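You operate a simulated robot arm through the tools that you are given. There is no shell and no other tool. Be economical: measure what you need, move in short steps, check, and stop when the job is done.

The job below is to be done with a simulated robot arm. You get a single attempt, and the scene is never put back.

## Task
Move the string tin from the odds drawer to the gilt tray, shut the drawer and tighten its loose knob.
Fine: slide the divider up against the small boxes before you shut it.

The check looks at the end state, three seconds after you hand in, the way a careful person would. Anything else that was tipped, shoved, dropped, spilled or broken makes it a failure.

## Robot
A 7-joint arm with a two-finger parallel gripper, fixed in place. Base frame: the origin is at the foot of the arm, x ahead of it, y to its left, z up. Units: mm, rad, N and s.
Its first joint turns from -2.897 to 2.897 rad. Payload 4.4 kg.
Tool frame: the origin (TCP) lies between the finger pads and is the grasp point; the fingertips stand 23 mm ahead of it; z points along the fingers, y is the line along which they close. Largest opening 94 mm; finger width 38, thickness 10; the body of the gripper, 54 by 96 mm, starts 39 mm behind the TCP.
Orientation is that of the tool frame in the base frame, as a unit quaternion [w, x, y, z]. With the fingers straight down and closing along the base's y, the tool's x points along the base's -x, its y along +y and its z along -z.

## Interface
- The arm moves only by the tool nudge_tool. Its arguments are lists of equal length, an entry for each row: "xyz": the shift along the tool's x, y, z in mm, a list of three; "delta_rot": the turn, a rotation vector about the tool's x, y, z in degrees, a list of three; "claw": the gripper command, from -1 (shut) to 1 (fully open), values between in proportion. In form: {"xyz": [[x, y, z], ...], "delta_rot": [[rx, ry, rz], ...], "claw": [claw, ...]}. A call has 1 to 20 rows; each row shifts and turns the commanded pose from where the row before left it, along the tool's axes as they then stand. Rows are played at 5 a second. More than 50 mm and 0.15 rad between two rows, or a gripper value outside its range, and nothing of the call is played. A pose out of reach is approached as far as the arm can. The call stops where the force on the tool passes 40 N (or 10 N more than at its start, if that is more) or the arm is blocked; 0.2 s more then pass. Each finger travels about 72 mm/s and halts on what it meets, pressing with about 21 N; the grip force reading is that of the motor and also rises with nothing between the fingers. The clock runs only during rows and for 0.2 s after the last one: add rows that do not move to give the fingers time. It gives the time, the measured TCP pose, the force on the tool (base axes), the opening and the grip force at its end, in the units of the frame above (readings bear some noise), and new pictures: "views" is both (left out), scene, wrist or none.
- Cameras (640 x 400 px; columns grow to the right, rows downward): "scene" is fixed at [401.4, 649.7, 1294.9]; the picture's right is [-0.63, -0.78, 0.00], its down [-0.50, 0.40, -0.77] and it looks along [0.60, -0.48, -0.64] (base axes); focal length 279 px, centre (320, 200). "wrist" rides on the gripper at [-39, 0, -44] in the tool frame; the picture's right is [0.00, -1.00, 0.00], its down [0.97, 0.00, -0.24] and it looks along [0.24, 0.00, 0.97] (tool axes); focal length 218 px, centre (320, 200). There is no depth. A picture from a camera that has moved, and an enlarged one, comes with that camera's place and axes in the base frame and with its lens.
- zoom(camera, box): a new picture of the part [left, top, right, bottom] of that camera's present view, enlarged. It takes no simulated time.
- hand_in(): hands the job in; it is judged then, once.

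Go step by step. Nothing tells you positions but the pictures and the camera data: compare them with the known pose of the tool, close in by small moves and look again before you grip or let go. The budget is 120 turns and 150 pictures, counting those below and the enlarged ones. Unless the task says otherwise, let go and move clear before handing in, and close with one line.

The tools are called after "Call:" by a JSON object that holds its "op" and its "data". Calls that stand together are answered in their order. nudge_tool: Moves the arm, as the interface text tells. Its arguments: {"type":"object","properties":{"xyz":{"type":"array","items":{"type":"array","items":{"type":"number"}}},"delta_rot":{"type":"array","items":{"type":"array","items":{"type":"number"}}},"claw":{"type":"array","items":{"type":"number"}},"views":{"type":"string","enum":["both","scene","wrist","none"]}},"required":["xyz","delta_rot","claw"]} The other tools are called the same way: zoom (camera, box) takes an enlarged picture of a part of a camera's view; hand_in () hands the job in.

At the start:

```text
time_s: 0.0
ee_pos: [884.5, 75.2, 966.8]
tcp_rot: [0.0, 0.0, 1.0, 0.0]
force: [-0.4, -0.7, -0.3]
opening: 93.9
grasp_force: 0.0
```

scene: 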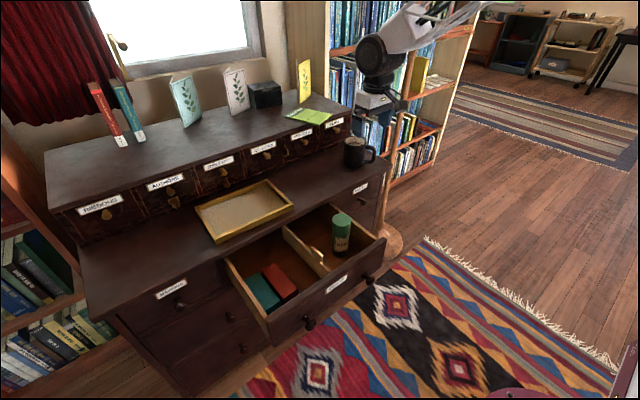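
wrist: 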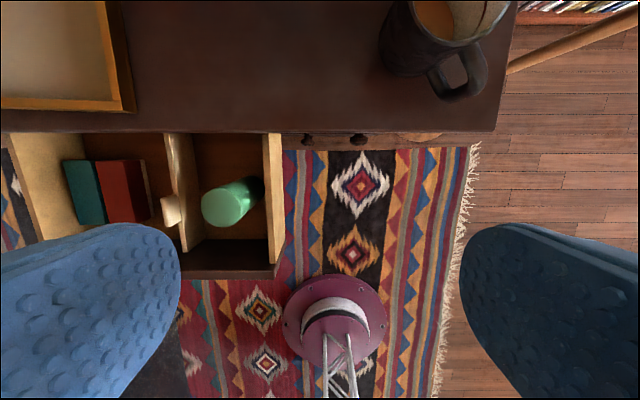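

I see an open drawer with two small boxes, a divider and a green tin, and a gilt tray on the desk behind it. I'll enlarge the key parts first.

Call:
{"op": "zoom", "data": {"camera": "scene", "box": [220, 180, 400, 340]}}

Call:
{"op": "zoom", "data": {"camera": "wrist", "box": [0, 100, 320, 300]}}

Call:
{"op": "zoom", "data": {"camera": "scene", "box": [60, 80, 400, 380]}}

```text
2.50 times, centred on (310, 260) of scene
camera zoom: at [401.4, 649.7, 1294.9], right [-0.63, -0.78, 0.0], down [-0.5, 0.4, -0.77], along [0.6, -0.48, -0.64], focal length 698 px, centre (345, 50)
```

zoom: 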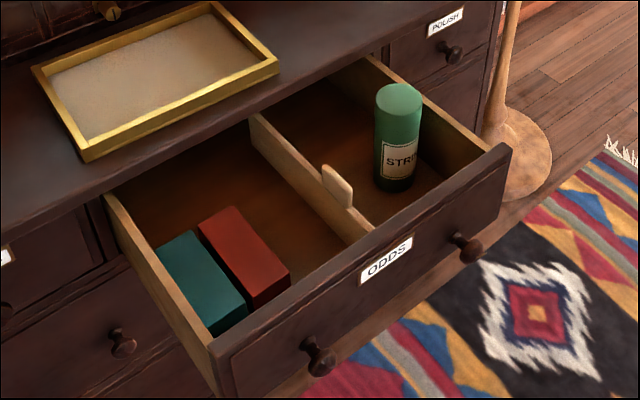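

```text
2.00 times, centred on (160, 200) of wrist
camera zoom: at [923.2, 76.3, 1011.9], right [0.0, -1.0, 0.0], down [-0.97, 0.0, 0.24], along [-0.24, 0.0, -0.97], focal length 436 px, centre (640, 200)
```

zoom: 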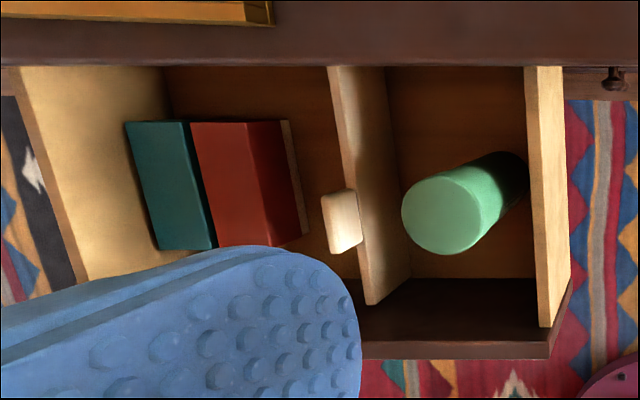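

```text
1.33 times, centred on (230, 230) of scene
camera zoom: at [401.4, 649.7, 1294.9], right [-0.63, -0.78, 0.0], down [-0.5, 0.4, -0.77], along [0.6, -0.48, -0.64], focal length 372 px, centre (440, 160)
```

zoom: 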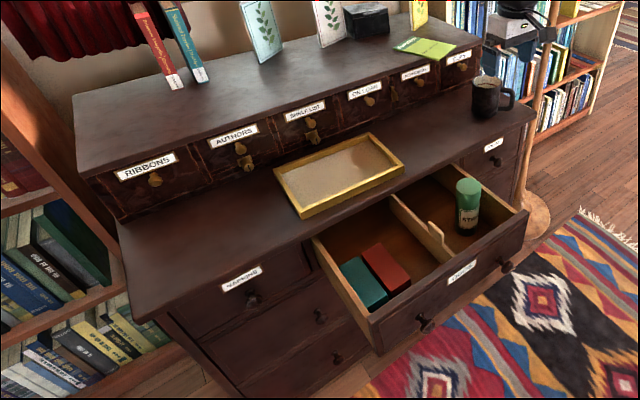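

The drawer opens toward −x, the tin stands near (842, 212), top about z 715. I'll move over the drawer at this height for a clear view.

Call:
{"op": "nudge_tool", "data": {"xyz": [[10, 40, 0], [10, 40, 0], [10, 40, 0], [10, 40, 0], [0, 0, 0]], "delta_rot": [[0, 0, 0], [0, 0, 0], [0, 0, 0], [0, 0, 0], [0, 0, 0]], "claw": [1, 1, 1, 1, 1]}}

```text
time_s: 1.2
ee_pos: [845.6, 237.5, 965.2]
tcp_rot: [0.0, 0.0, 1.0, 0.0]
force: [0.2, 0.2, 1.2]
opening: 93.7
grasp_force: 0.0
camera wrist: at [884.5, 238.0, 1009.0], right [0.0, -1.0, 0.0], down [-0.97, 0.0, 0.24], along [-0.24, 0.0, -0.97], focal length 218 px, centre (320, 200)
```

scene: 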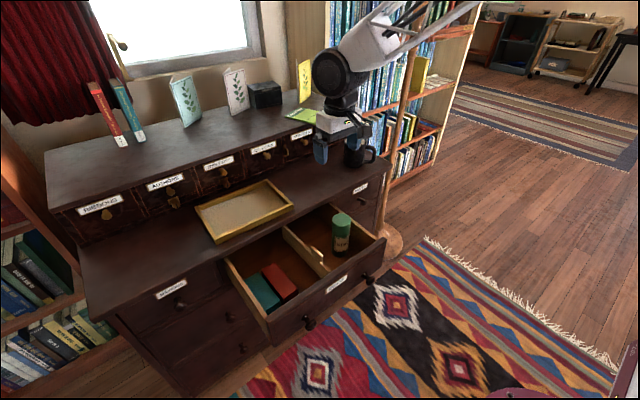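
wrist: 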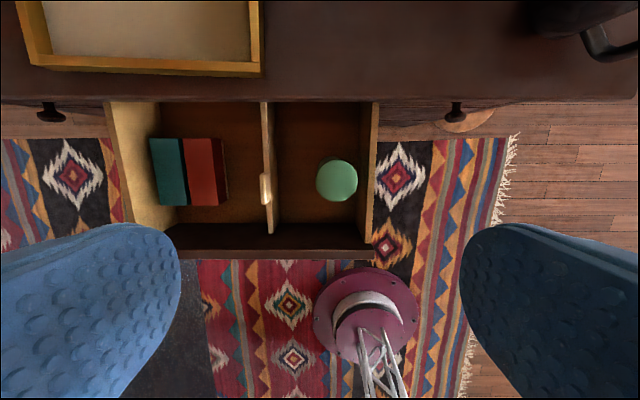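

Call:
{"op": "zoom", "data": {"camera": "wrist", "box": [90, 80, 410, 280]}}

Call:
{"op": "zoom", "data": {"camera": "scene", "box": [280, 200, 400, 275]}}

Call:
{"op": "zoom", "data": {"camera": "scene", "box": [220, 250, 380, 350]}}

```text
2.00 times, centred on (250, 180) of wrist
camera zoom: at [884.5, 238.0, 1009.0], right [0.0, -1.0, 0.0], down [-0.97, 0.0, 0.24], along [-0.24, 0.0, -0.97], focal length 436 px, centre (460, 240)
```

zoom: 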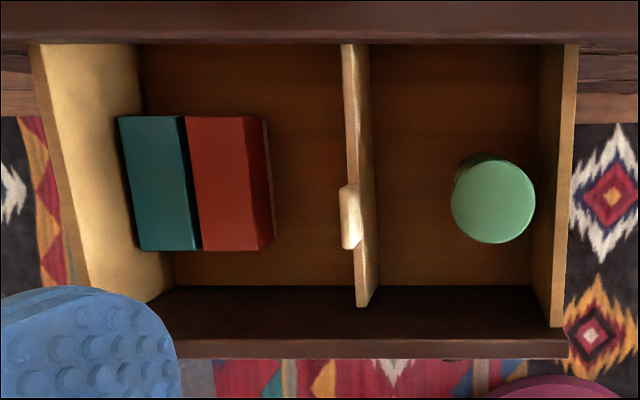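

```text
5.33 times, centred on (340, 238) of scene
camera zoom: at [401.4, 649.7, 1294.9], right [-0.63, -0.78, 0.0], down [-0.5, 0.4, -0.77], along [0.6, -0.48, -0.64], focal length 1488 px, centre (213, 0)
```

zoom: 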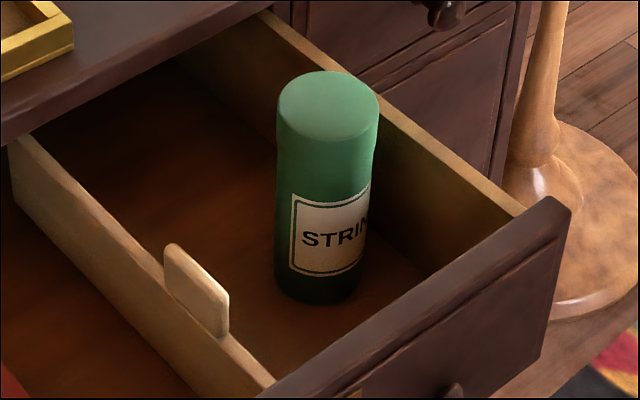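

```text
4.00 times, centred on (300, 300) of scene
camera zoom: at [401.4, 649.7, 1294.9], right [-0.63, -0.78, 0.0], down [-0.5, 0.4, -0.77], along [0.6, -0.48, -0.64], focal length 1116 px, centre (400, -200)
```

zoom: 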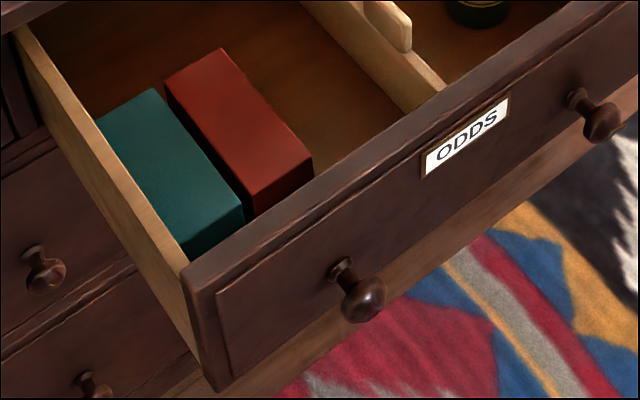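

The drawer floor is near z 570, the desk top about 715, and the tray spans roughly x 967–1120, y 307–553. That is at the edge of tool-down reach, so I'll pitch the tool forward 45° and test reach over the tray, empty.

Call:
{"op": "nudge_tool", "data": {"xyz": [[0, 0, 0], [0, 0, 0], [0, 0, 0], [0, 0, 0], [0, 0, 0], [0, 0, 0], [0, 0, 0]], "delta_rot": [[0, -7.5, 0], [0, -7.5, 0], [0, -7.5, 0], [0, -7.5, 0], [0, -7.5, 0], [0, -7.5, 0], [0, 0, 0]], "claw": [1, 1, 1, 1, 1, 1, 1]}}

```text
time_s: 2.8
ee_pos: [843.4, 235.3, 968.3]
tcp_rot: [0.383, 0.0, 0.924, 0.0]
force: [0.3, -0.9, 0.8]
opening: 94.1
grasp_force: 0.1
camera wrist: at [840.4, 236.6, 1027.2], right [0.0, -1.0, 0.0], down [-0.86, 0.0, -0.52], along [0.52, 0.0, -0.86], focal length 218 px, centre (320, 200)
```

scene: 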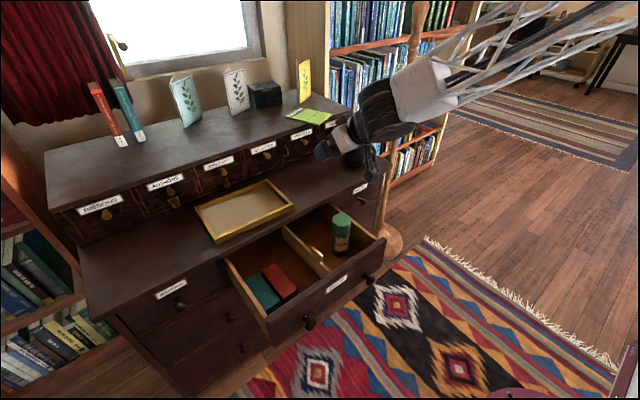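
wrist: 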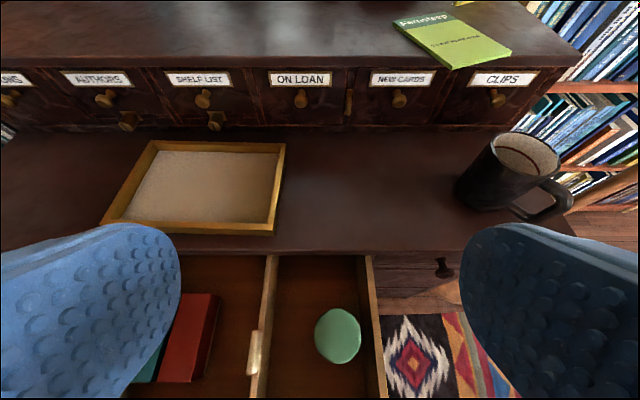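

Call:
{"op": "nudge_tool", "data": {"xyz": [[-19.4, 24, 30.7], [-19.4, 24, 30.7], [-19.4, 24, 30.7], [-19.4, 24, 30.7], [-19.4, 24, 30.7], [0, 0, 0], [0, 0, 0]], "delta_rot": [[0, 0, 0], [0, 0, 0], [0, 0, 0], [0, 0, 0], [0, 0, 0], [0, 0, 0], [0, 0, 0]], "claw": [1, 1, 1, 1, 1, 1, 1]}}

```text
time_s: 4.4
ee_pos: [1021.1, 354.7, 927.4]
tcp_rot: [0.382, 0.001, 0.924, -0.001]
force: [-0.9, 0.2, -0.5]
opening: 93.6
grasp_force: 0.0
camera wrist: at [1017.1, 355.2, 987.4], right [0.0, -1.0, 0.0], down [-0.86, 0.0, -0.52], along [0.52, 0.0, -0.86], focal length 218 px, centre (320, 200)
```

scene: 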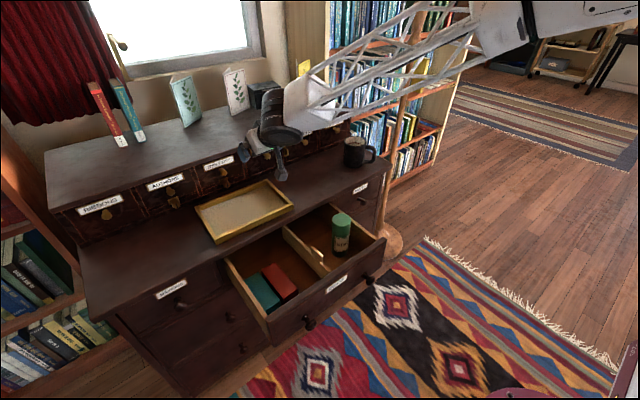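
wrist: 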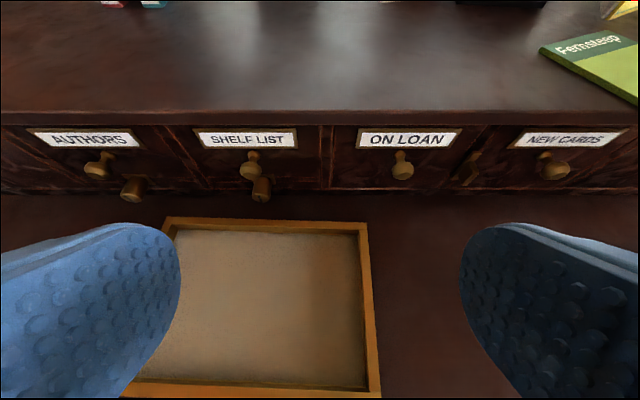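

Reach over the tray at this tilt is fine. Now I go back to above the tin and check alignment.

Call:
{"op": "nudge_tool", "data": {"xyz": [[37.1, -23.2, -7.2], [37.1, -23.2, -7.2], [37.1, -23.2, -7.2], [37.1, -23.2, -7.2], [37.1, -23.2, -7.2], [37.1, -23.2, -7.2], [0, 0, 0], [0, 0, 0]], "delta_rot": [[0, 0, 0], [0, 0, 0], [0, 0, 0], [0, 0, 0], [0, 0, 0], [0, 0, 0], [0, 0, 0], [0, 0, 0]], "claw": [1, 1, 1, 1, 1, 1, 0.8, 0.8]}}

```text
time_s: 6.2
ee_pos: [834.1, 221.0, 801.2]
tcp_rot: [0.383, 0.0, 0.924, 0.0]
force: [0.0, 0.2, -0.5]
opening: 84.8
grasp_force: 0.0
camera wrist: at [831.1, 221.0, 860.1], right [0.0, -1.0, 0.0], down [-0.86, 0.0, -0.52], along [0.52, 0.0, -0.86], focal length 218 px, centre (320, 200)
```

scene: 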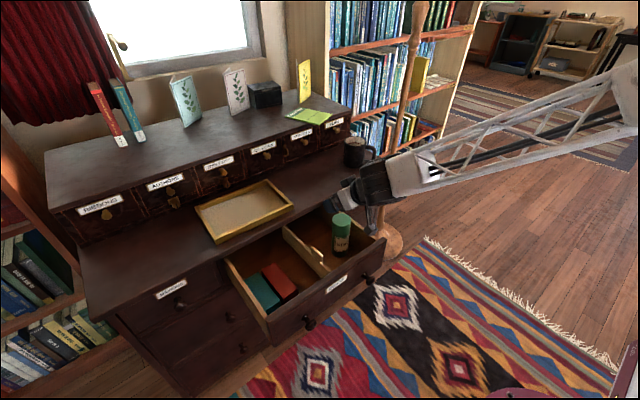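
wrist: 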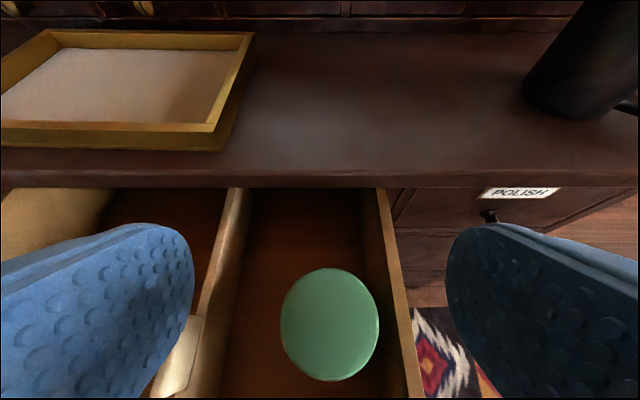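

Call:
{"op": "nudge_tool", "data": {"xyz": [[20.3, -1.4, 18.9], [20.3, -1.4, 18.9], [20.3, -1.4, 18.9], [20.3, -1.4, 18.9], [0, 0, 0], [0, 0, 0]], "delta_rot": [[0, 0, 0], [0, 0, 0], [0, 0, 0], [0, 0, 0], [0, 0, 0], [0, 0, 0]], "claw": [0.8, 0.8, 0.8, 0.8, 0.8, 0.8]}}

Call:
{"op": "zoom", "data": {"camera": "scene", "box": [280, 170, 420, 270]}}

```text
time_s: 7.1
ee_pos: [836.0, 214.4, 720.0]
tcp_rot: [0.388, 0.0, 0.922, 0.002]
force: [-1.1, -0.6, 2.7]
opening: 84.7
grasp_force: 0.1
stopped in row 4: the force on the tool passed its limit (the readings are from after the stop); the commanded pose is now the measured one
camera wrist: at [832.6, 215.3, 779.8], right [0.0, -1.0, 0.0], down [-0.85, 0.0, -0.53], along [0.53, 0.0, -0.85], focal length 218 px, centre (320, 200)
```

scene: 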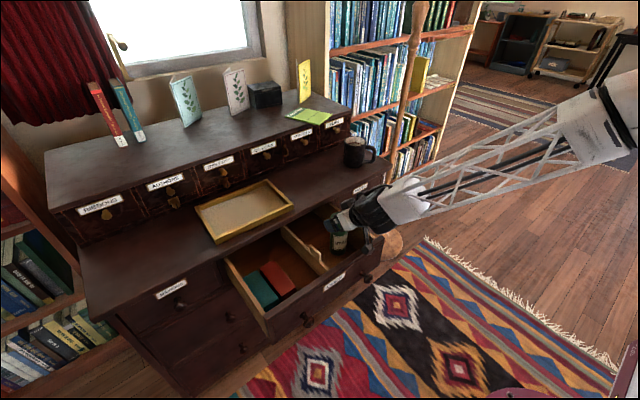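
wrist: 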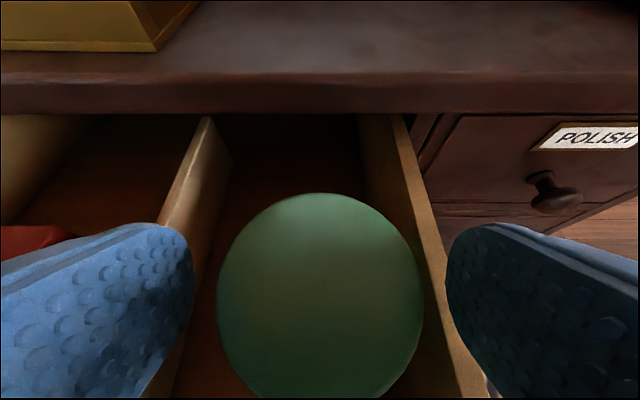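

```text
4.00 times, centred on (350, 220) of scene
camera zoom: at [401.4, 649.7, 1294.9], right [-0.63, -0.78, 0.0], down [-0.5, 0.4, -0.77], along [0.6, -0.48, -0.64], focal length 1116 px, centre (200, 120)
```

zoom: 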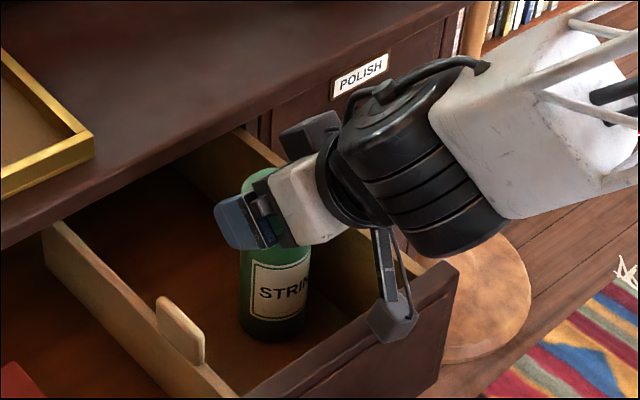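

The descent stopped on contact: a bracket under the wrist (tool +x side) seems close to the drawer front. I'll look closer before moving.

Call:
{"op": "zoom", "data": {"camera": "scene", "box": [340, 210, 420, 260]}}

Call:
{"op": "zoom", "data": {"camera": "scene", "box": [220, 180, 400, 340]}}

```text
8.00 times, centred on (380, 235) of scene
camera zoom: at [401.4, 649.7, 1294.9], right [-0.63, -0.78, 0.0], down [-0.5, 0.4, -0.77], along [0.6, -0.48, -0.64], focal length 2233 px, centre (-160, -80)
```

zoom: 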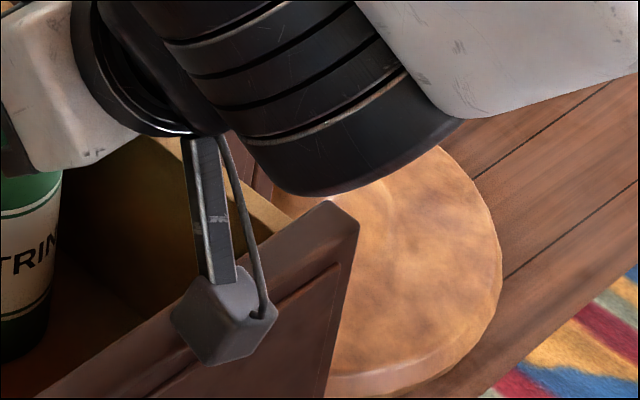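

```text
2.50 times, centred on (310, 260) of scene
camera zoom: at [401.4, 649.7, 1294.9], right [-0.63, -0.78, 0.0], down [-0.5, 0.4, -0.77], along [0.6, -0.48, -0.64], focal length 698 px, centre (345, 50)
```

zoom: 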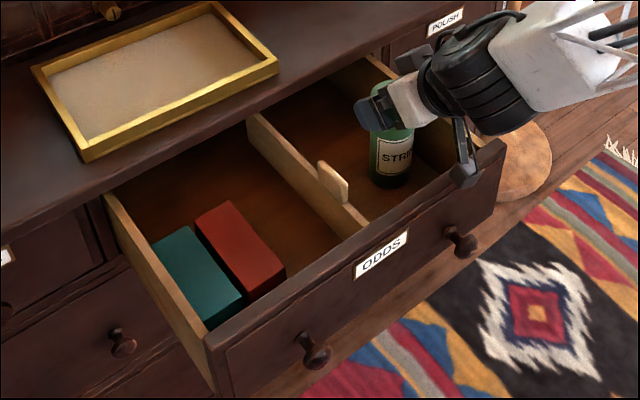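

The bracket touched the drawer front and pushed the drawer in by several millimetres, which is harmless. I'll lift straight up, then turn the tool half round so the bracket faces up.

Call:
{"op": "nudge_tool", "data": {"xyz": [[-10, 0, -10], [-30, 0, -30], [-35, 0, -35], [-35, 0, -35], [-35, 0, -35], [0, 0, 0]], "delta_rot": [[0, 0, 0], [0, 0, 0], [0, 0, 0], [0, 0, 0], [0, 0, 0], [0, 0, 0]], "claw": [0.8, 0.8, 0.8, 0.8, 0.8, 0.8], "views": "scene"}}

Call:
{"op": "nudge_tool", "data": {"xyz": [[0, 0, 0], [0, 0, 0], [0, 0, 0], [0, 0, 0], [0, 0, 0], [0, 0, 0], [0, 0, 0], [0, 0, 0], [0, 0, 0], [0, 0, 0], [0, 0, 0], [0, 0, 0], [0, 0, 0]], "delta_rot": [[0, 0, -7.5], [0, 0, -7.5], [0, 0, -7.5], [0, 0, -7.5], [0, 0, -7.5], [0, 0, -7.5], [0, 0, -7.5], [0, 0, -7.5], [0, 0, -7.5], [0, 0, -7.5], [0, 0, -7.5], [0, 0, -7.5], [0, 0, 0]], "claw": [0.8, 0.8, 0.8, 0.8, 0.8, 0.8, 0.8, 0.8, 0.8, 0.8, 0.8, 0.8, 0.8], "views": "scene"}}

```text
time_s: 8.5
ee_pos: [835.6, 216.8, 926.0]
tcp_rot: [0.388, 0.0, 0.922, 0.0]
force: [-0.6, 0.7, -0.1]
opening: 84.9
grasp_force: 0.2
```

scene: 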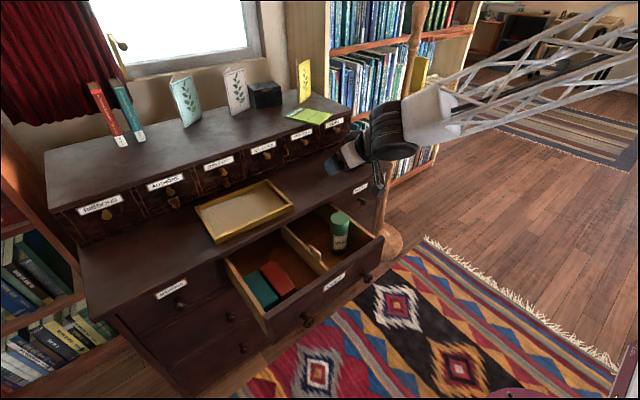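

```text
time_s: 11.3
ee_pos: [834.5, 214.1, 924.8]
tcp_rot: [-0.276, 0.651, -0.651, 0.274]
force: [-0.4, 0.5, 0.0]
opening: 84.5
grasp_force: 0.0
```

scene: 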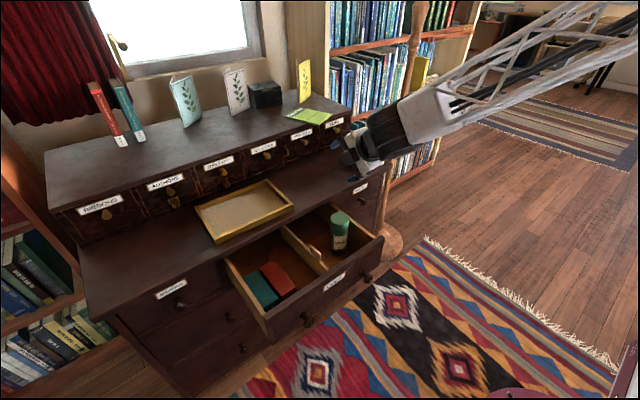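

Call:
{"op": "nudge_tool", "data": {"xyz": [[0, 0, 0], [0, 0, 0], [0, 0, 0], [0, 0, 0], [0, 0, 0], [0, 0, 0], [0, 0, 0], [0, 0, 0], [0, 0, 0], [0, 0, 0], [0, 0, 0], [0, 0, 0], [0, 0, 0]], "delta_rot": [[0, 0, -7.5], [0, 0, -7.5], [0, 0, -7.5], [0, 0, -7.5], [0, 0, -7.5], [0, 0, -7.5], [0, 0, -7.5], [0, 0, -7.5], [0, 0, -7.5], [0, 0, -7.5], [0, 0, -7.5], [0, 0, -7.5], [0, 0, 0]], "claw": [0.8, 0.8, 0.8, 0.8, 0.8, 0.8, 0.8, 0.8, 0.8, 0.8, 0.8, 0.8, 0.8]}}

Call:
{"op": "zoom", "data": {"camera": "scene", "box": [300, 80, 460, 180]}}

```text
time_s: 14.1
ee_pos: [833.7, 214.6, 924.7]
tcp_rot: [0.0, 0.921, 0.0, 0.389]
force: [0.1, -0.1, 0.8]
opening: 84.6
grasp_force: 0.0
camera wrist: at [774.8, 215.4, 928.4], right [0.0, 1.0, 0.0], down [0.51, 0.0, 0.86], along [0.86, 0.0, -0.51], focal length 218 px, centre (320, 200)
```

scene: 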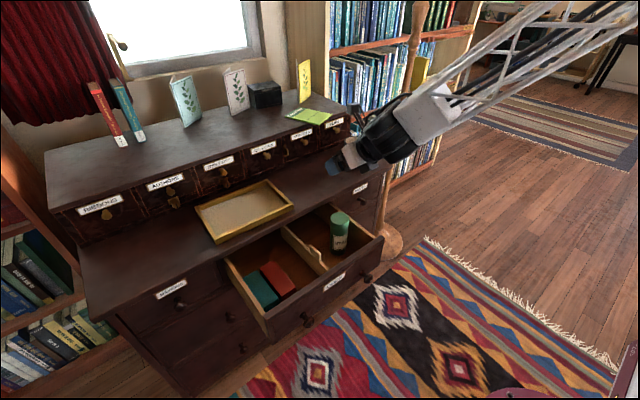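
wrist: 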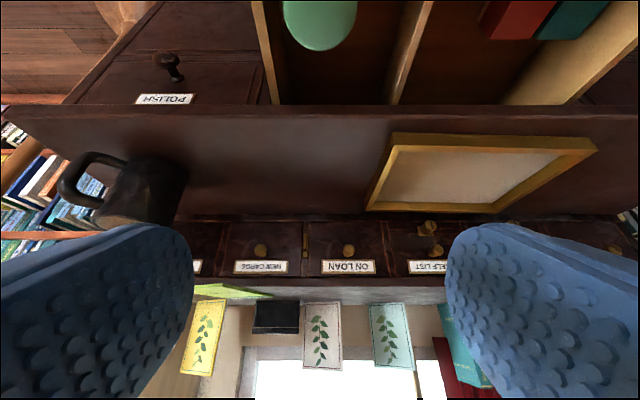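

```text
4.00 times, centred on (380, 130) of scene
camera zoom: at [401.4, 649.7, 1294.9], right [-0.63, -0.78, 0.0], down [-0.5, 0.4, -0.77], along [0.6, -0.48, -0.64], focal length 1116 px, centre (80, 480)
```

zoom: 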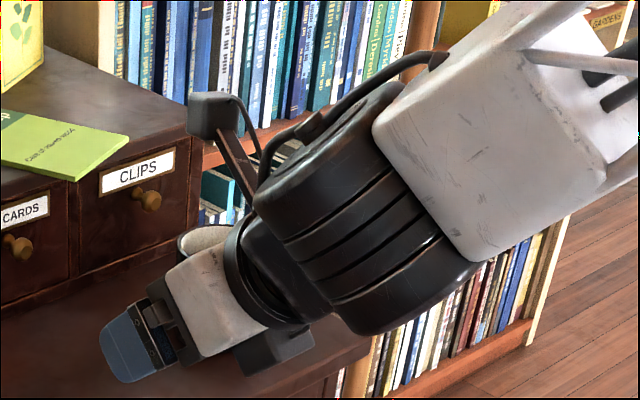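

Call:
{"op": "zoom", "data": {"camera": "scene", "box": [280, 200, 400, 275]}}

```text
5.33 times, centred on (340, 238) of scene
camera zoom: at [401.4, 649.7, 1294.9], right [-0.63, -0.78, 0.0], down [-0.5, 0.4, -0.77], along [0.6, -0.48, -0.64], focal length 1488 px, centre (213, 0)
```

zoom: 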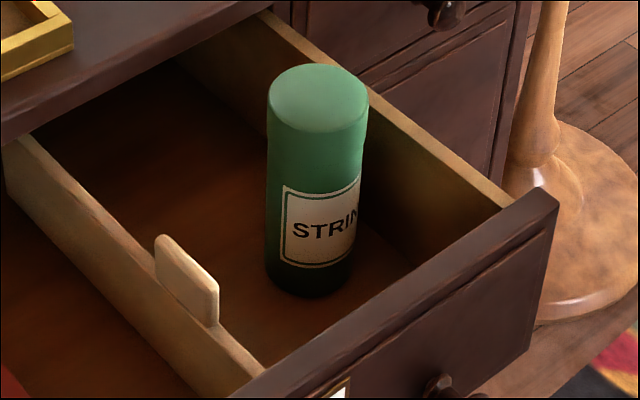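

Call:
{"op": "nudge_tool", "data": {"xyz": [[-26.7, 0, 27.1], [-26.7, 0, 27.1], [-26.7, 0, 27.1], [-26.7, 0, 27.1], [-26.7, 0, 27.1], [0, 0, 0]], "delta_rot": [[0, 0, 0], [0, 0, 0], [0, 0, 0], [0, 0, 0], [0, 0, 0], [0, 0, 0]], "claw": [0.8, 0.8, 0.8, 0.8, 0.8, 0.8]}}

Call:
{"op": "zoom", "data": {"camera": "scene", "box": [280, 170, 420, 270]}}

```text
time_s: 15.5
ee_pos: [837.2, 214.0, 736.2]
tcp_rot: [0.0, 0.922, 0.0, 0.388]
force: [0.0, 0.7, 0.6]
opening: 84.5
grasp_force: 0.2
camera wrist: at [778.9, 215.8, 740.8], right [0.0, 1.0, 0.0], down [0.51, 0.0, 0.86], along [0.86, 0.0, -0.51], focal length 218 px, centre (320, 200)
```

scene: 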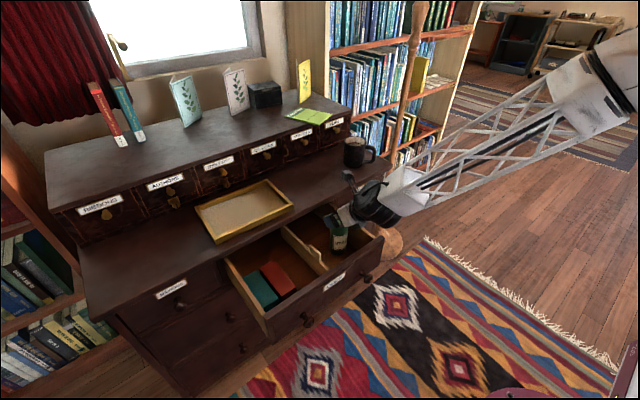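
wrist: 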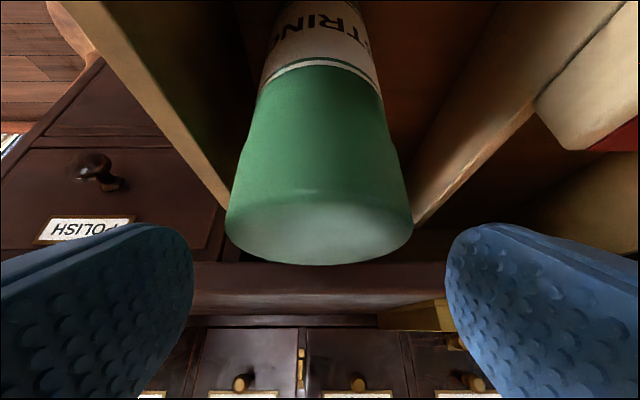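

```text
4.00 times, centred on (350, 220) of scene
camera zoom: at [401.4, 649.7, 1294.9], right [-0.63, -0.78, 0.0], down [-0.5, 0.4, -0.77], along [0.6, -0.48, -0.64], focal length 1116 px, centre (200, 120)
```

zoom: 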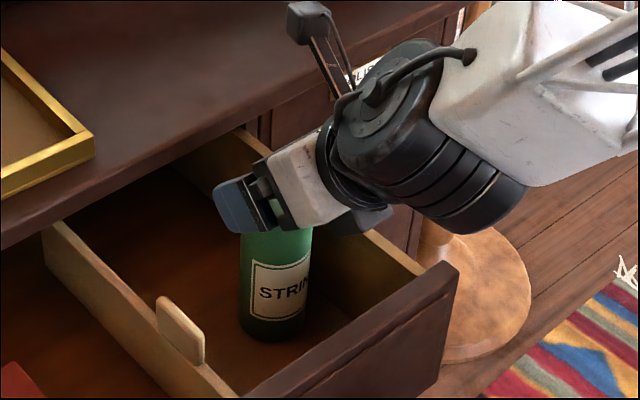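

Tin is centred between the fingers with its top at about z 712. I'll go down 44 mm and look.

Call:
{"op": "nudge_tool", "data": {"xyz": [[-16.5, 0, 14.6], [-16.5, 0, 14.6], [0, 0, 0]], "delta_rot": [[0, 0, 0], [0, 0, 0], [0, 0, 0]], "claw": [0.8, 0.8, 0.8]}}

Call:
{"op": "zoom", "data": {"camera": "scene", "box": [280, 170, 420, 270]}}

```text
time_s: 16.3
ee_pos: [834.6, 215.7, 691.7]
tcp_rot: [-0.002, 0.922, 0.001, 0.388]
force: [1.1, 1.1, -0.5]
opening: 84.6
grasp_force: 0.0
camera wrist: at [776.7, 216.2, 697.0], right [0.0, 1.0, 0.0], down [0.51, 0.0, 0.86], along [0.86, 0.0, -0.51], focal length 218 px, centre (320, 200)
```

scene: 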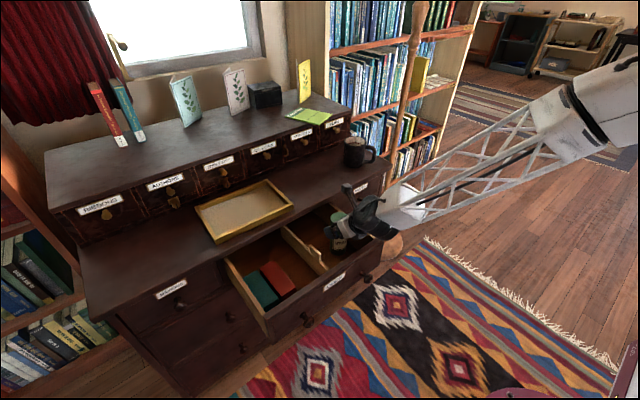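
wrist: 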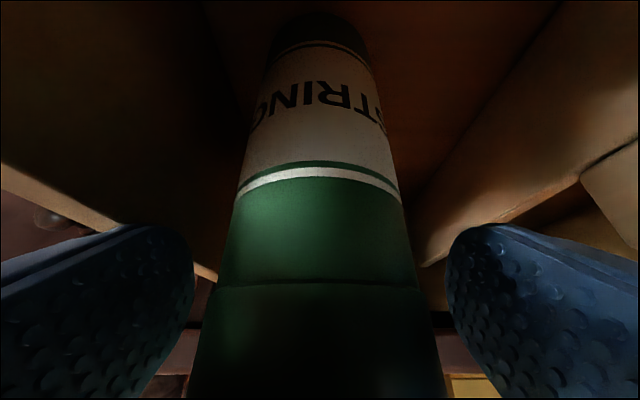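

```text
4.00 times, centred on (350, 220) of scene
camera zoom: at [401.4, 649.7, 1294.9], right [-0.63, -0.78, 0.0], down [-0.5, 0.4, -0.77], along [0.6, -0.48, -0.64], focal length 1116 px, centre (200, 120)
```

zoom: 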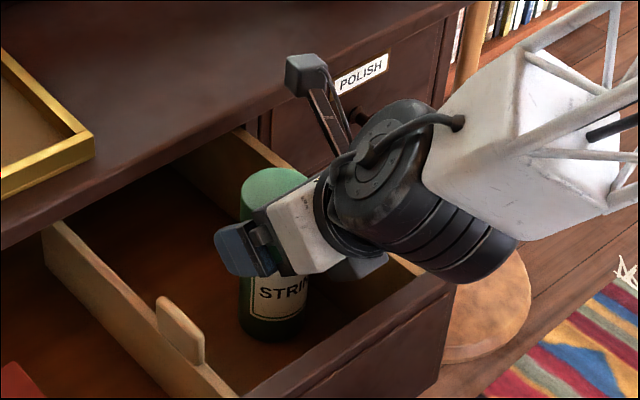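

Call:
{"op": "nudge_tool", "data": {"xyz": [[0, 0, 0], [0, 0, 0], [0, 0, 0], [0, 0, 0]], "delta_rot": [[0, 0, 0], [0, 0, 0], [0, 0, 0], [0, 0, 0]], "claw": [0.3, -0.2, -1, -1], "views": "wrist"}}

```text
time_s: 17.3
ee_pos: [834.4, 215.5, 692.8]
tcp_rot: [-0.001, 0.922, 0.001, 0.388]
force: [0.3, -0.2, 1.0]
opening: 57.2
grasp_force: 20.9
camera wrist: at [776.7, 216.2, 697.2], right [0.0, 1.0, 0.0], down [0.51, 0.0, 0.86], along [0.86, 0.0, -0.51], focal length 218 px, centre (320, 200)
```

wrist: 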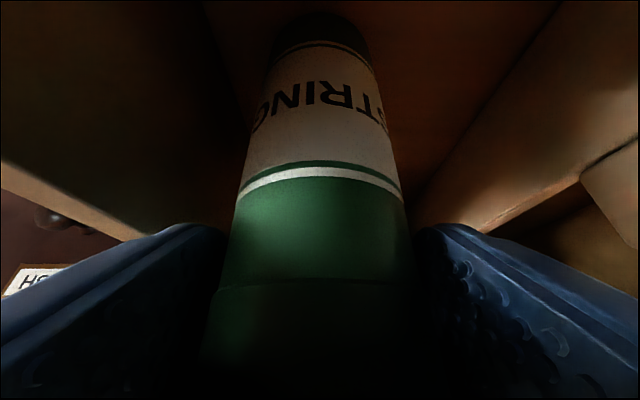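

Gripped at 57 mm. Lifting slowly straight up.

Call:
{"op": "nudge_tool", "data": {"xyz": [[7, 0, -7], [14, 0, -13.6], [21.5, 0, -20.9], [21.5, 0, -20.9], [21.5, 0, -20.9], [21.5, 0, -20.9], [21.5, 0, -20.9], [21.5, 0, -20.9], [0, 0, 0]], "delta_rot": [[0, 0, 0], [0, 0, 0], [0, 0, 0], [0, 0, 0], [0, 0, 0], [0, 0, 0], [0, 0, 0], [0, 0, 0], [0, 0, 0]], "claw": [-1, -1, -1, -1, -1, -1, -1, -1, -1]}}

Call:
{"op": "zoom", "data": {"camera": "scene", "box": [220, 110, 420, 270]}}

```text
time_s: 19.3
ee_pos: [834.5, 217.5, 901.4]
tcp_rot: [-0.001, 0.922, -0.001, 0.388]
force: [-0.2, -0.6, -2.4]
opening: 57.3
grasp_force: 21.2
camera wrist: at [776.2, 217.4, 905.6], right [0.0, 1.0, 0.0], down [0.51, 0.0, 0.86], along [0.86, 0.0, -0.51], focal length 218 px, centre (320, 200)
```

scene: 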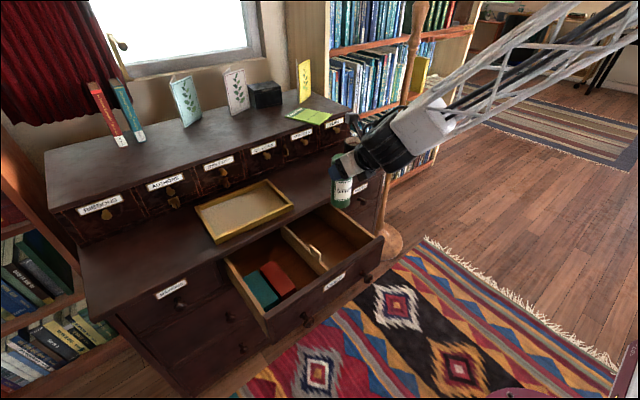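
wrist: 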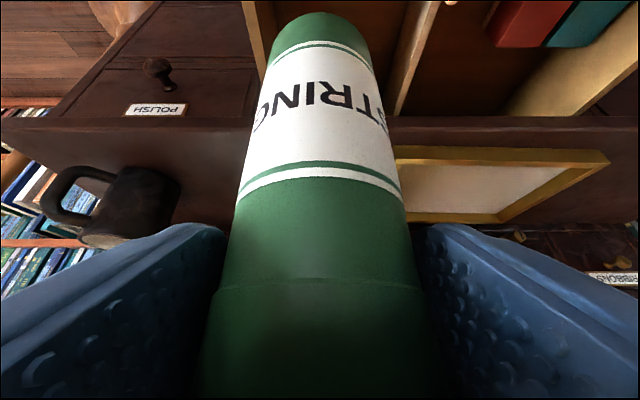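

```text
2.50 times, centred on (320, 190) of scene
camera zoom: at [401.4, 649.7, 1294.9], right [-0.63, -0.78, 0.0], down [-0.5, 0.4, -0.77], along [0.6, -0.48, -0.64], focal length 698 px, centre (320, 225)
```

zoom: 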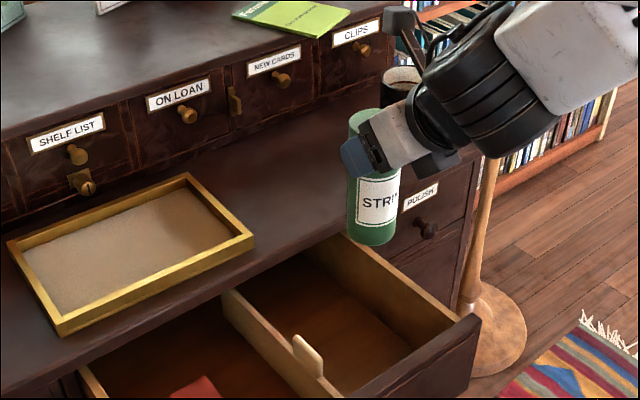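

Tin is up and upright. Carrying it over the tray at this height.

Call:
{"op": "nudge_tool", "data": {"xyz": [[20.9, -24.7, 21.5], [20.9, -24.7, 21.5], [20.9, -24.7, 21.5], [20.9, -24.7, 21.5], [20.9, -24.7, 21.5], [20.9, -24.7, 21.5], [20.9, -24.7, 21.5], [0, 0, 0], [0, 0, 0]], "delta_rot": [[0, 0, 0], [0, 0, 0], [0, 0, 0], [0, 0, 0], [0, 0, 0], [0, 0, 0], [0, 0, 0], [0, 0, 0], [0, 0, 0]], "claw": [-1, -1, -1, -1, -1, -1, -1, -1, -1]}}

Call:
{"op": "zoom", "data": {"camera": "scene", "box": [160, 100, 360, 260]}}

```text
time_s: 21.3
ee_pos: [1045.5, 391.4, 902.6]
tcp_rot: [-0.001, 0.921, 0.0, 0.389]
force: [0.4, -0.6, -1.3]
opening: 57.3
grasp_force: 21.2
camera wrist: at [986.6, 391.2, 906.5], right [0.0, 1.0, 0.0], down [0.51, 0.0, 0.86], along [0.86, 0.0, -0.51], focal length 218 px, centre (320, 200)
```

scene: 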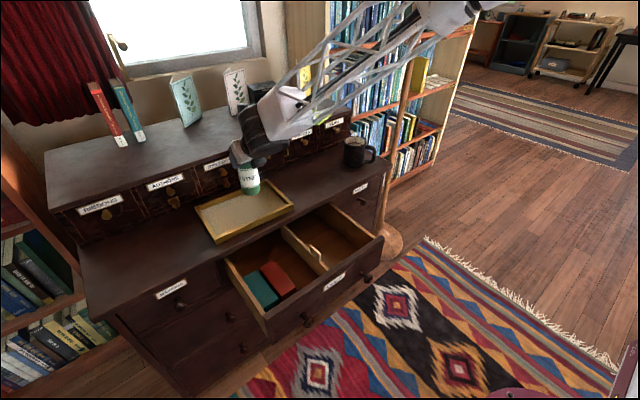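
wrist: 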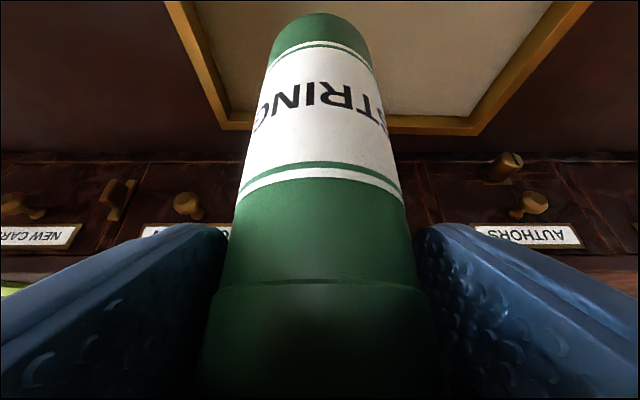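

```text
2.50 times, centred on (260, 180) of scene
camera zoom: at [401.4, 649.7, 1294.9], right [-0.63, -0.78, 0.0], down [-0.5, 0.4, -0.77], along [0.6, -0.48, -0.64], focal length 698 px, centre (470, 250)
```

zoom: 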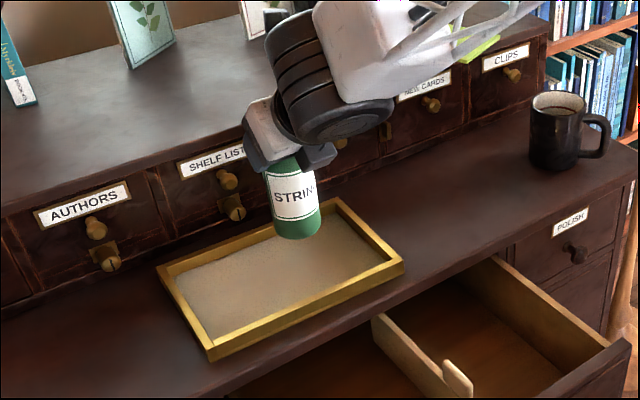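

Tin is well inside the tray outline. Descending 45 mm, then I'll check the gap.

Call:
{"op": "nudge_tool", "data": {"xyz": [[-10.8, 0, 10.5], [-10.8, 0, 10.5], [-10.8, 0, 10.5], [0, 0, 0]], "delta_rot": [[0, 0, 0], [0, 0, 0], [0, 0, 0], [0, 0, 0]], "claw": [-1, -1, -1, -1], "views": "wrist"}}

Call:
{"op": "zoom", "data": {"camera": "scene", "box": [190, 140, 310, 240]}}

```text
time_s: 22.3
ee_pos: [1044.6, 388.8, 855.4]
tcp_rot: [-0.001, 0.922, 0.0, 0.388]
force: [-0.2, 0.4, -2.0]
opening: 57.4
grasp_force: 21.4
camera wrist: at [986.3, 389.3, 859.3], right [0.0, 1.0, 0.0], down [0.51, 0.0, 0.86], along [0.86, 0.0, -0.51], focal length 218 px, centre (320, 200)
```

wrist: 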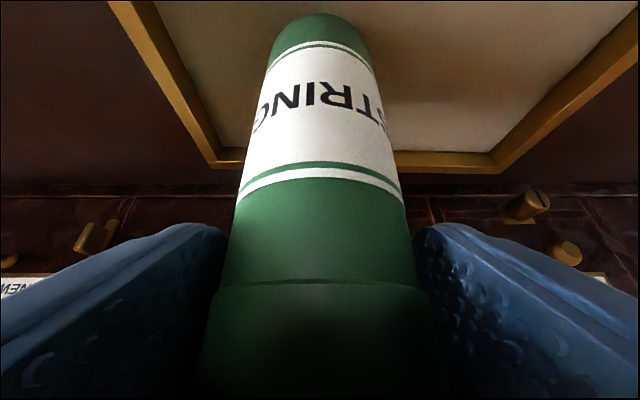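

```text
4.00 times, centred on (250, 190) of scene
camera zoom: at [401.4, 649.7, 1294.9], right [-0.63, -0.78, 0.0], down [-0.5, 0.4, -0.77], along [0.6, -0.48, -0.64], focal length 1116 px, centre (600, 240)
```

zoom: 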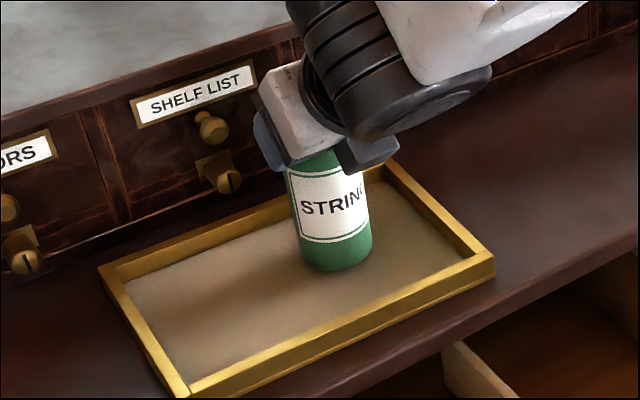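

Call:
{"op": "nudge_tool", "data": {"xyz": [[-1.43, 0, 1.39], [-1.43, 0, 1.39], [-1.43, 0, 1.39], [0, 0, 0]], "delta_rot": [[0, 0, 0], [0, 0, 0], [0, 0, 0], [0, 0, 0]], "claw": [-1, -1, -1, -1], "views": "none"}}

Call:
{"op": "nudge_tool", "data": {"xyz": [[-1.43, 0, 1.39], [0, 0, 0], [0, 0, 0]], "delta_rot": [[0, 0, 0], [0, 0, 0], [0, 0, 0]], "claw": [-1, -1, -1], "views": "none"}}

Call:
{"op": "zoom", "data": {"camera": "scene", "box": [190, 140, 310, 240]}}

```text
time_s: 23.3
ee_pos: [1044.1, 387.3, 848.8]
tcp_rot: [0.0, 0.922, 0.0, 0.388]
force: [0.5, 0.6, -1.7]
opening: 57.6
grasp_force: 20.7
```

```text
time_s: 24.1
ee_pos: [1044.9, 387.9, 847.9]
tcp_rot: [-0.002, 0.921, 0.001, 0.39]
force: [0.1, -1.2, 14.2]
opening: 57.3
grasp_force: 21.1
```

```text
4.00 times, centred on (250, 190) of scene
camera zoom: at [401.4, 649.7, 1294.9], right [-0.63, -0.78, 0.0], down [-0.5, 0.4, -0.77], along [0.6, -0.48, -0.64], focal length 1116 px, centre (600, 240)
```

zoom: 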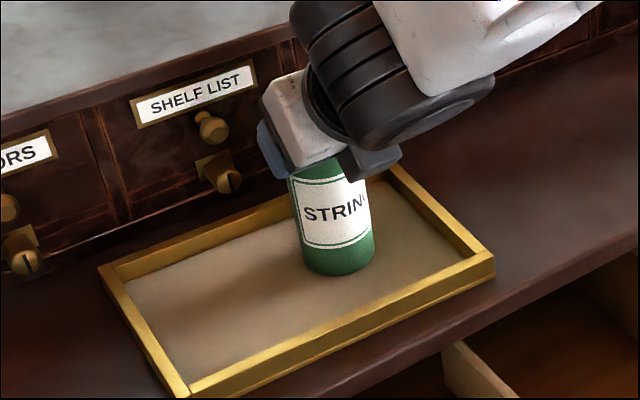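

Contact at 14 N: the tin stands on the tray floor. Releasing and backing out along the tool axis.

Call:
{"op": "nudge_tool", "data": {"xyz": [[0, 0, 0], [0, 0, 0], [0, 0, 0], [0, 0, 0], [0, 0, -10], [0, 0, -25], [0, 0, -35], [0, 0, -35], [0, 0, -35], [0, 0, 0]], "delta_rot": [[0, 0, 0], [0, 0, 0], [0, 0, 0], [0, 0, 0], [0, 0, 0], [0, 0, 0], [0, 0, 0], [0, 0, 0], [0, 0, 0], [0, 0, 0]], "claw": [0.3, 0.5, 0.7, 0.7, 0.7, 0.7, 0.7, 0.7, 0.7, 0.7]}}

Call:
{"op": "zoom", "data": {"camera": "scene", "box": [190, 140, 310, 240]}}

```text
time_s: 26.3
ee_pos: [946.9, 387.4, 944.0]
tcp_rot: [-0.001, 0.921, -0.001, 0.388]
force: [0.6, -0.7, 0.7]
opening: 80.1
grasp_force: 0.0
camera wrist: at [888.6, 386.9, 947.2], right [0.0, 1.0, 0.0], down [0.51, 0.0, 0.86], along [0.86, 0.0, -0.51], focal length 218 px, centre (320, 200)
```

scene: 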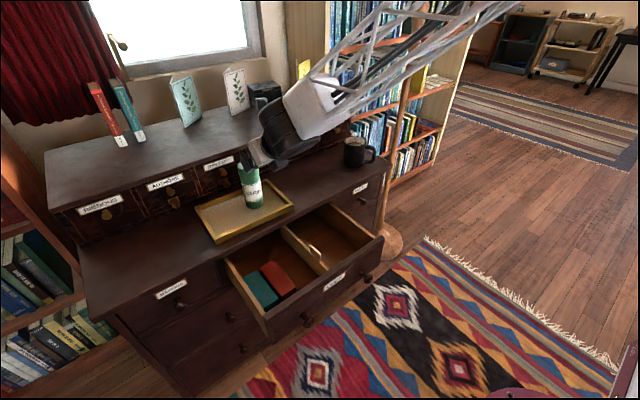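
wrist: 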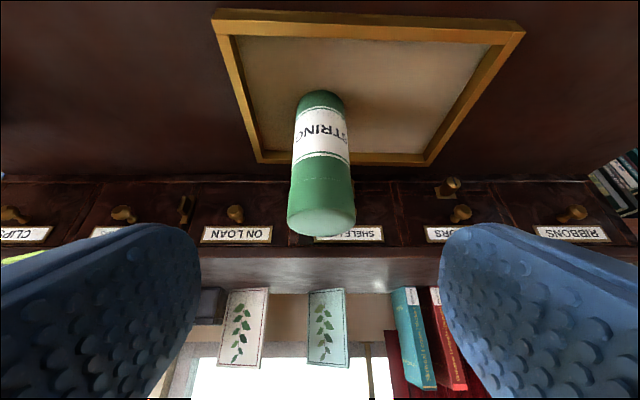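

```text
4.00 times, centred on (250, 190) of scene
camera zoom: at [401.4, 649.7, 1294.9], right [-0.63, -0.78, 0.0], down [-0.5, 0.4, -0.77], along [0.6, -0.48, -0.64], focal length 1116 px, centre (600, 240)
```

zoom: 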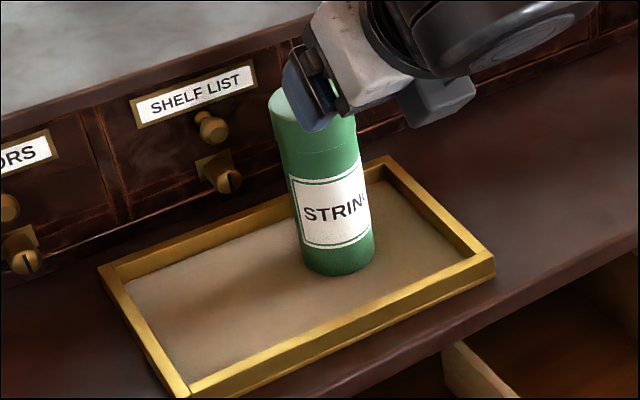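

The tin is standing free in the tray. Next a look straight down into the drawer to measure the divider and boxes.

Call:
{"op": "nudge_tool", "data": {"xyz": [[-22.6, 27.5, -23.3], [-22.6, 27.5, -23.3], [-22.6, 27.5, -23.3], [-22.6, 27.5, -23.3], [0, 0, 0], [0, 0, 0], [0, 0, 0], [0, 0, 0], [0, 0, 0], [0, 0, 0], [0, 0, 0]], "delta_rot": [[0, 0, 0], [0, 0, 0], [0, 0, 0], [0, 0, 0], [0, -7.6, 0], [0, -7.6, 0], [0, -7.6, 0], [0, -7.6, 0], [0, -7.6, 0], [0, -7.6, 0], [0, 0, 0]], "claw": [0.7, 0, -1, -1, -1, -1, -1, -1, -1, -1, -1]}}

Call:
{"op": "zoom", "data": {"camera": "scene", "box": [220, 190, 400, 340]}}

```text
time_s: 28.7
ee_pos: [815.5, 278.0, 943.5]
tcp_rot: [-0.001, 1.0, 0.0, 0.0]
force: [0.2, -0.7, 0.6]
opening: 0.0
grasp_force: 21.3
camera wrist: at [777.2, 278.2, 989.1], right [0.0, 1.0, 0.0], down [0.97, 0.0, 0.24], along [0.24, 0.0, -0.97], focal length 218 px, centre (320, 200)
```

scene: 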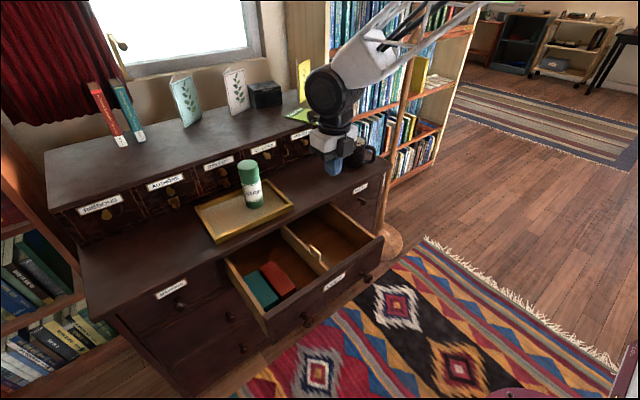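
wrist: 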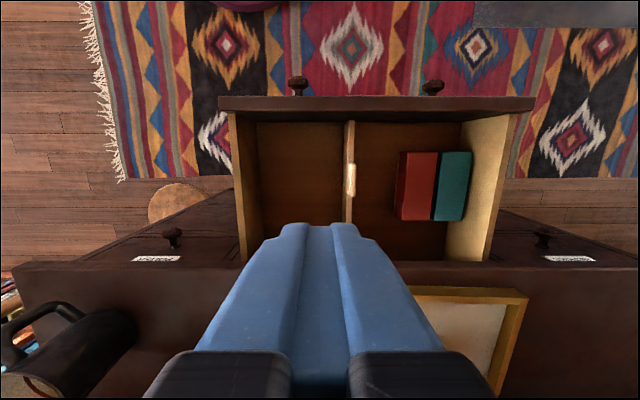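

```text
2.67 times, centred on (310, 265) of scene
camera zoom: at [401.4, 649.7, 1294.9], right [-0.63, -0.78, 0.0], down [-0.5, 0.4, -0.77], along [0.6, -0.48, -0.64], focal length 744 px, centre (347, 27)
```

zoom: 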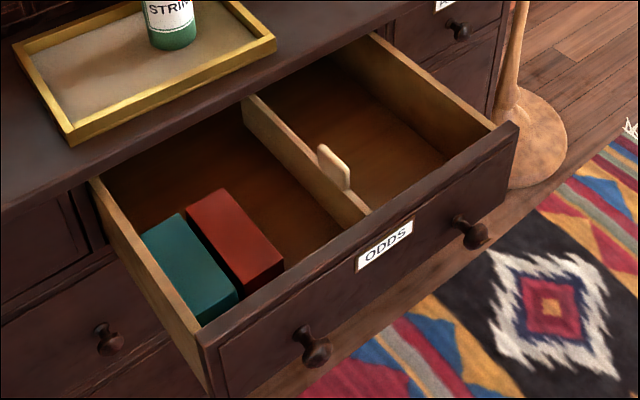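

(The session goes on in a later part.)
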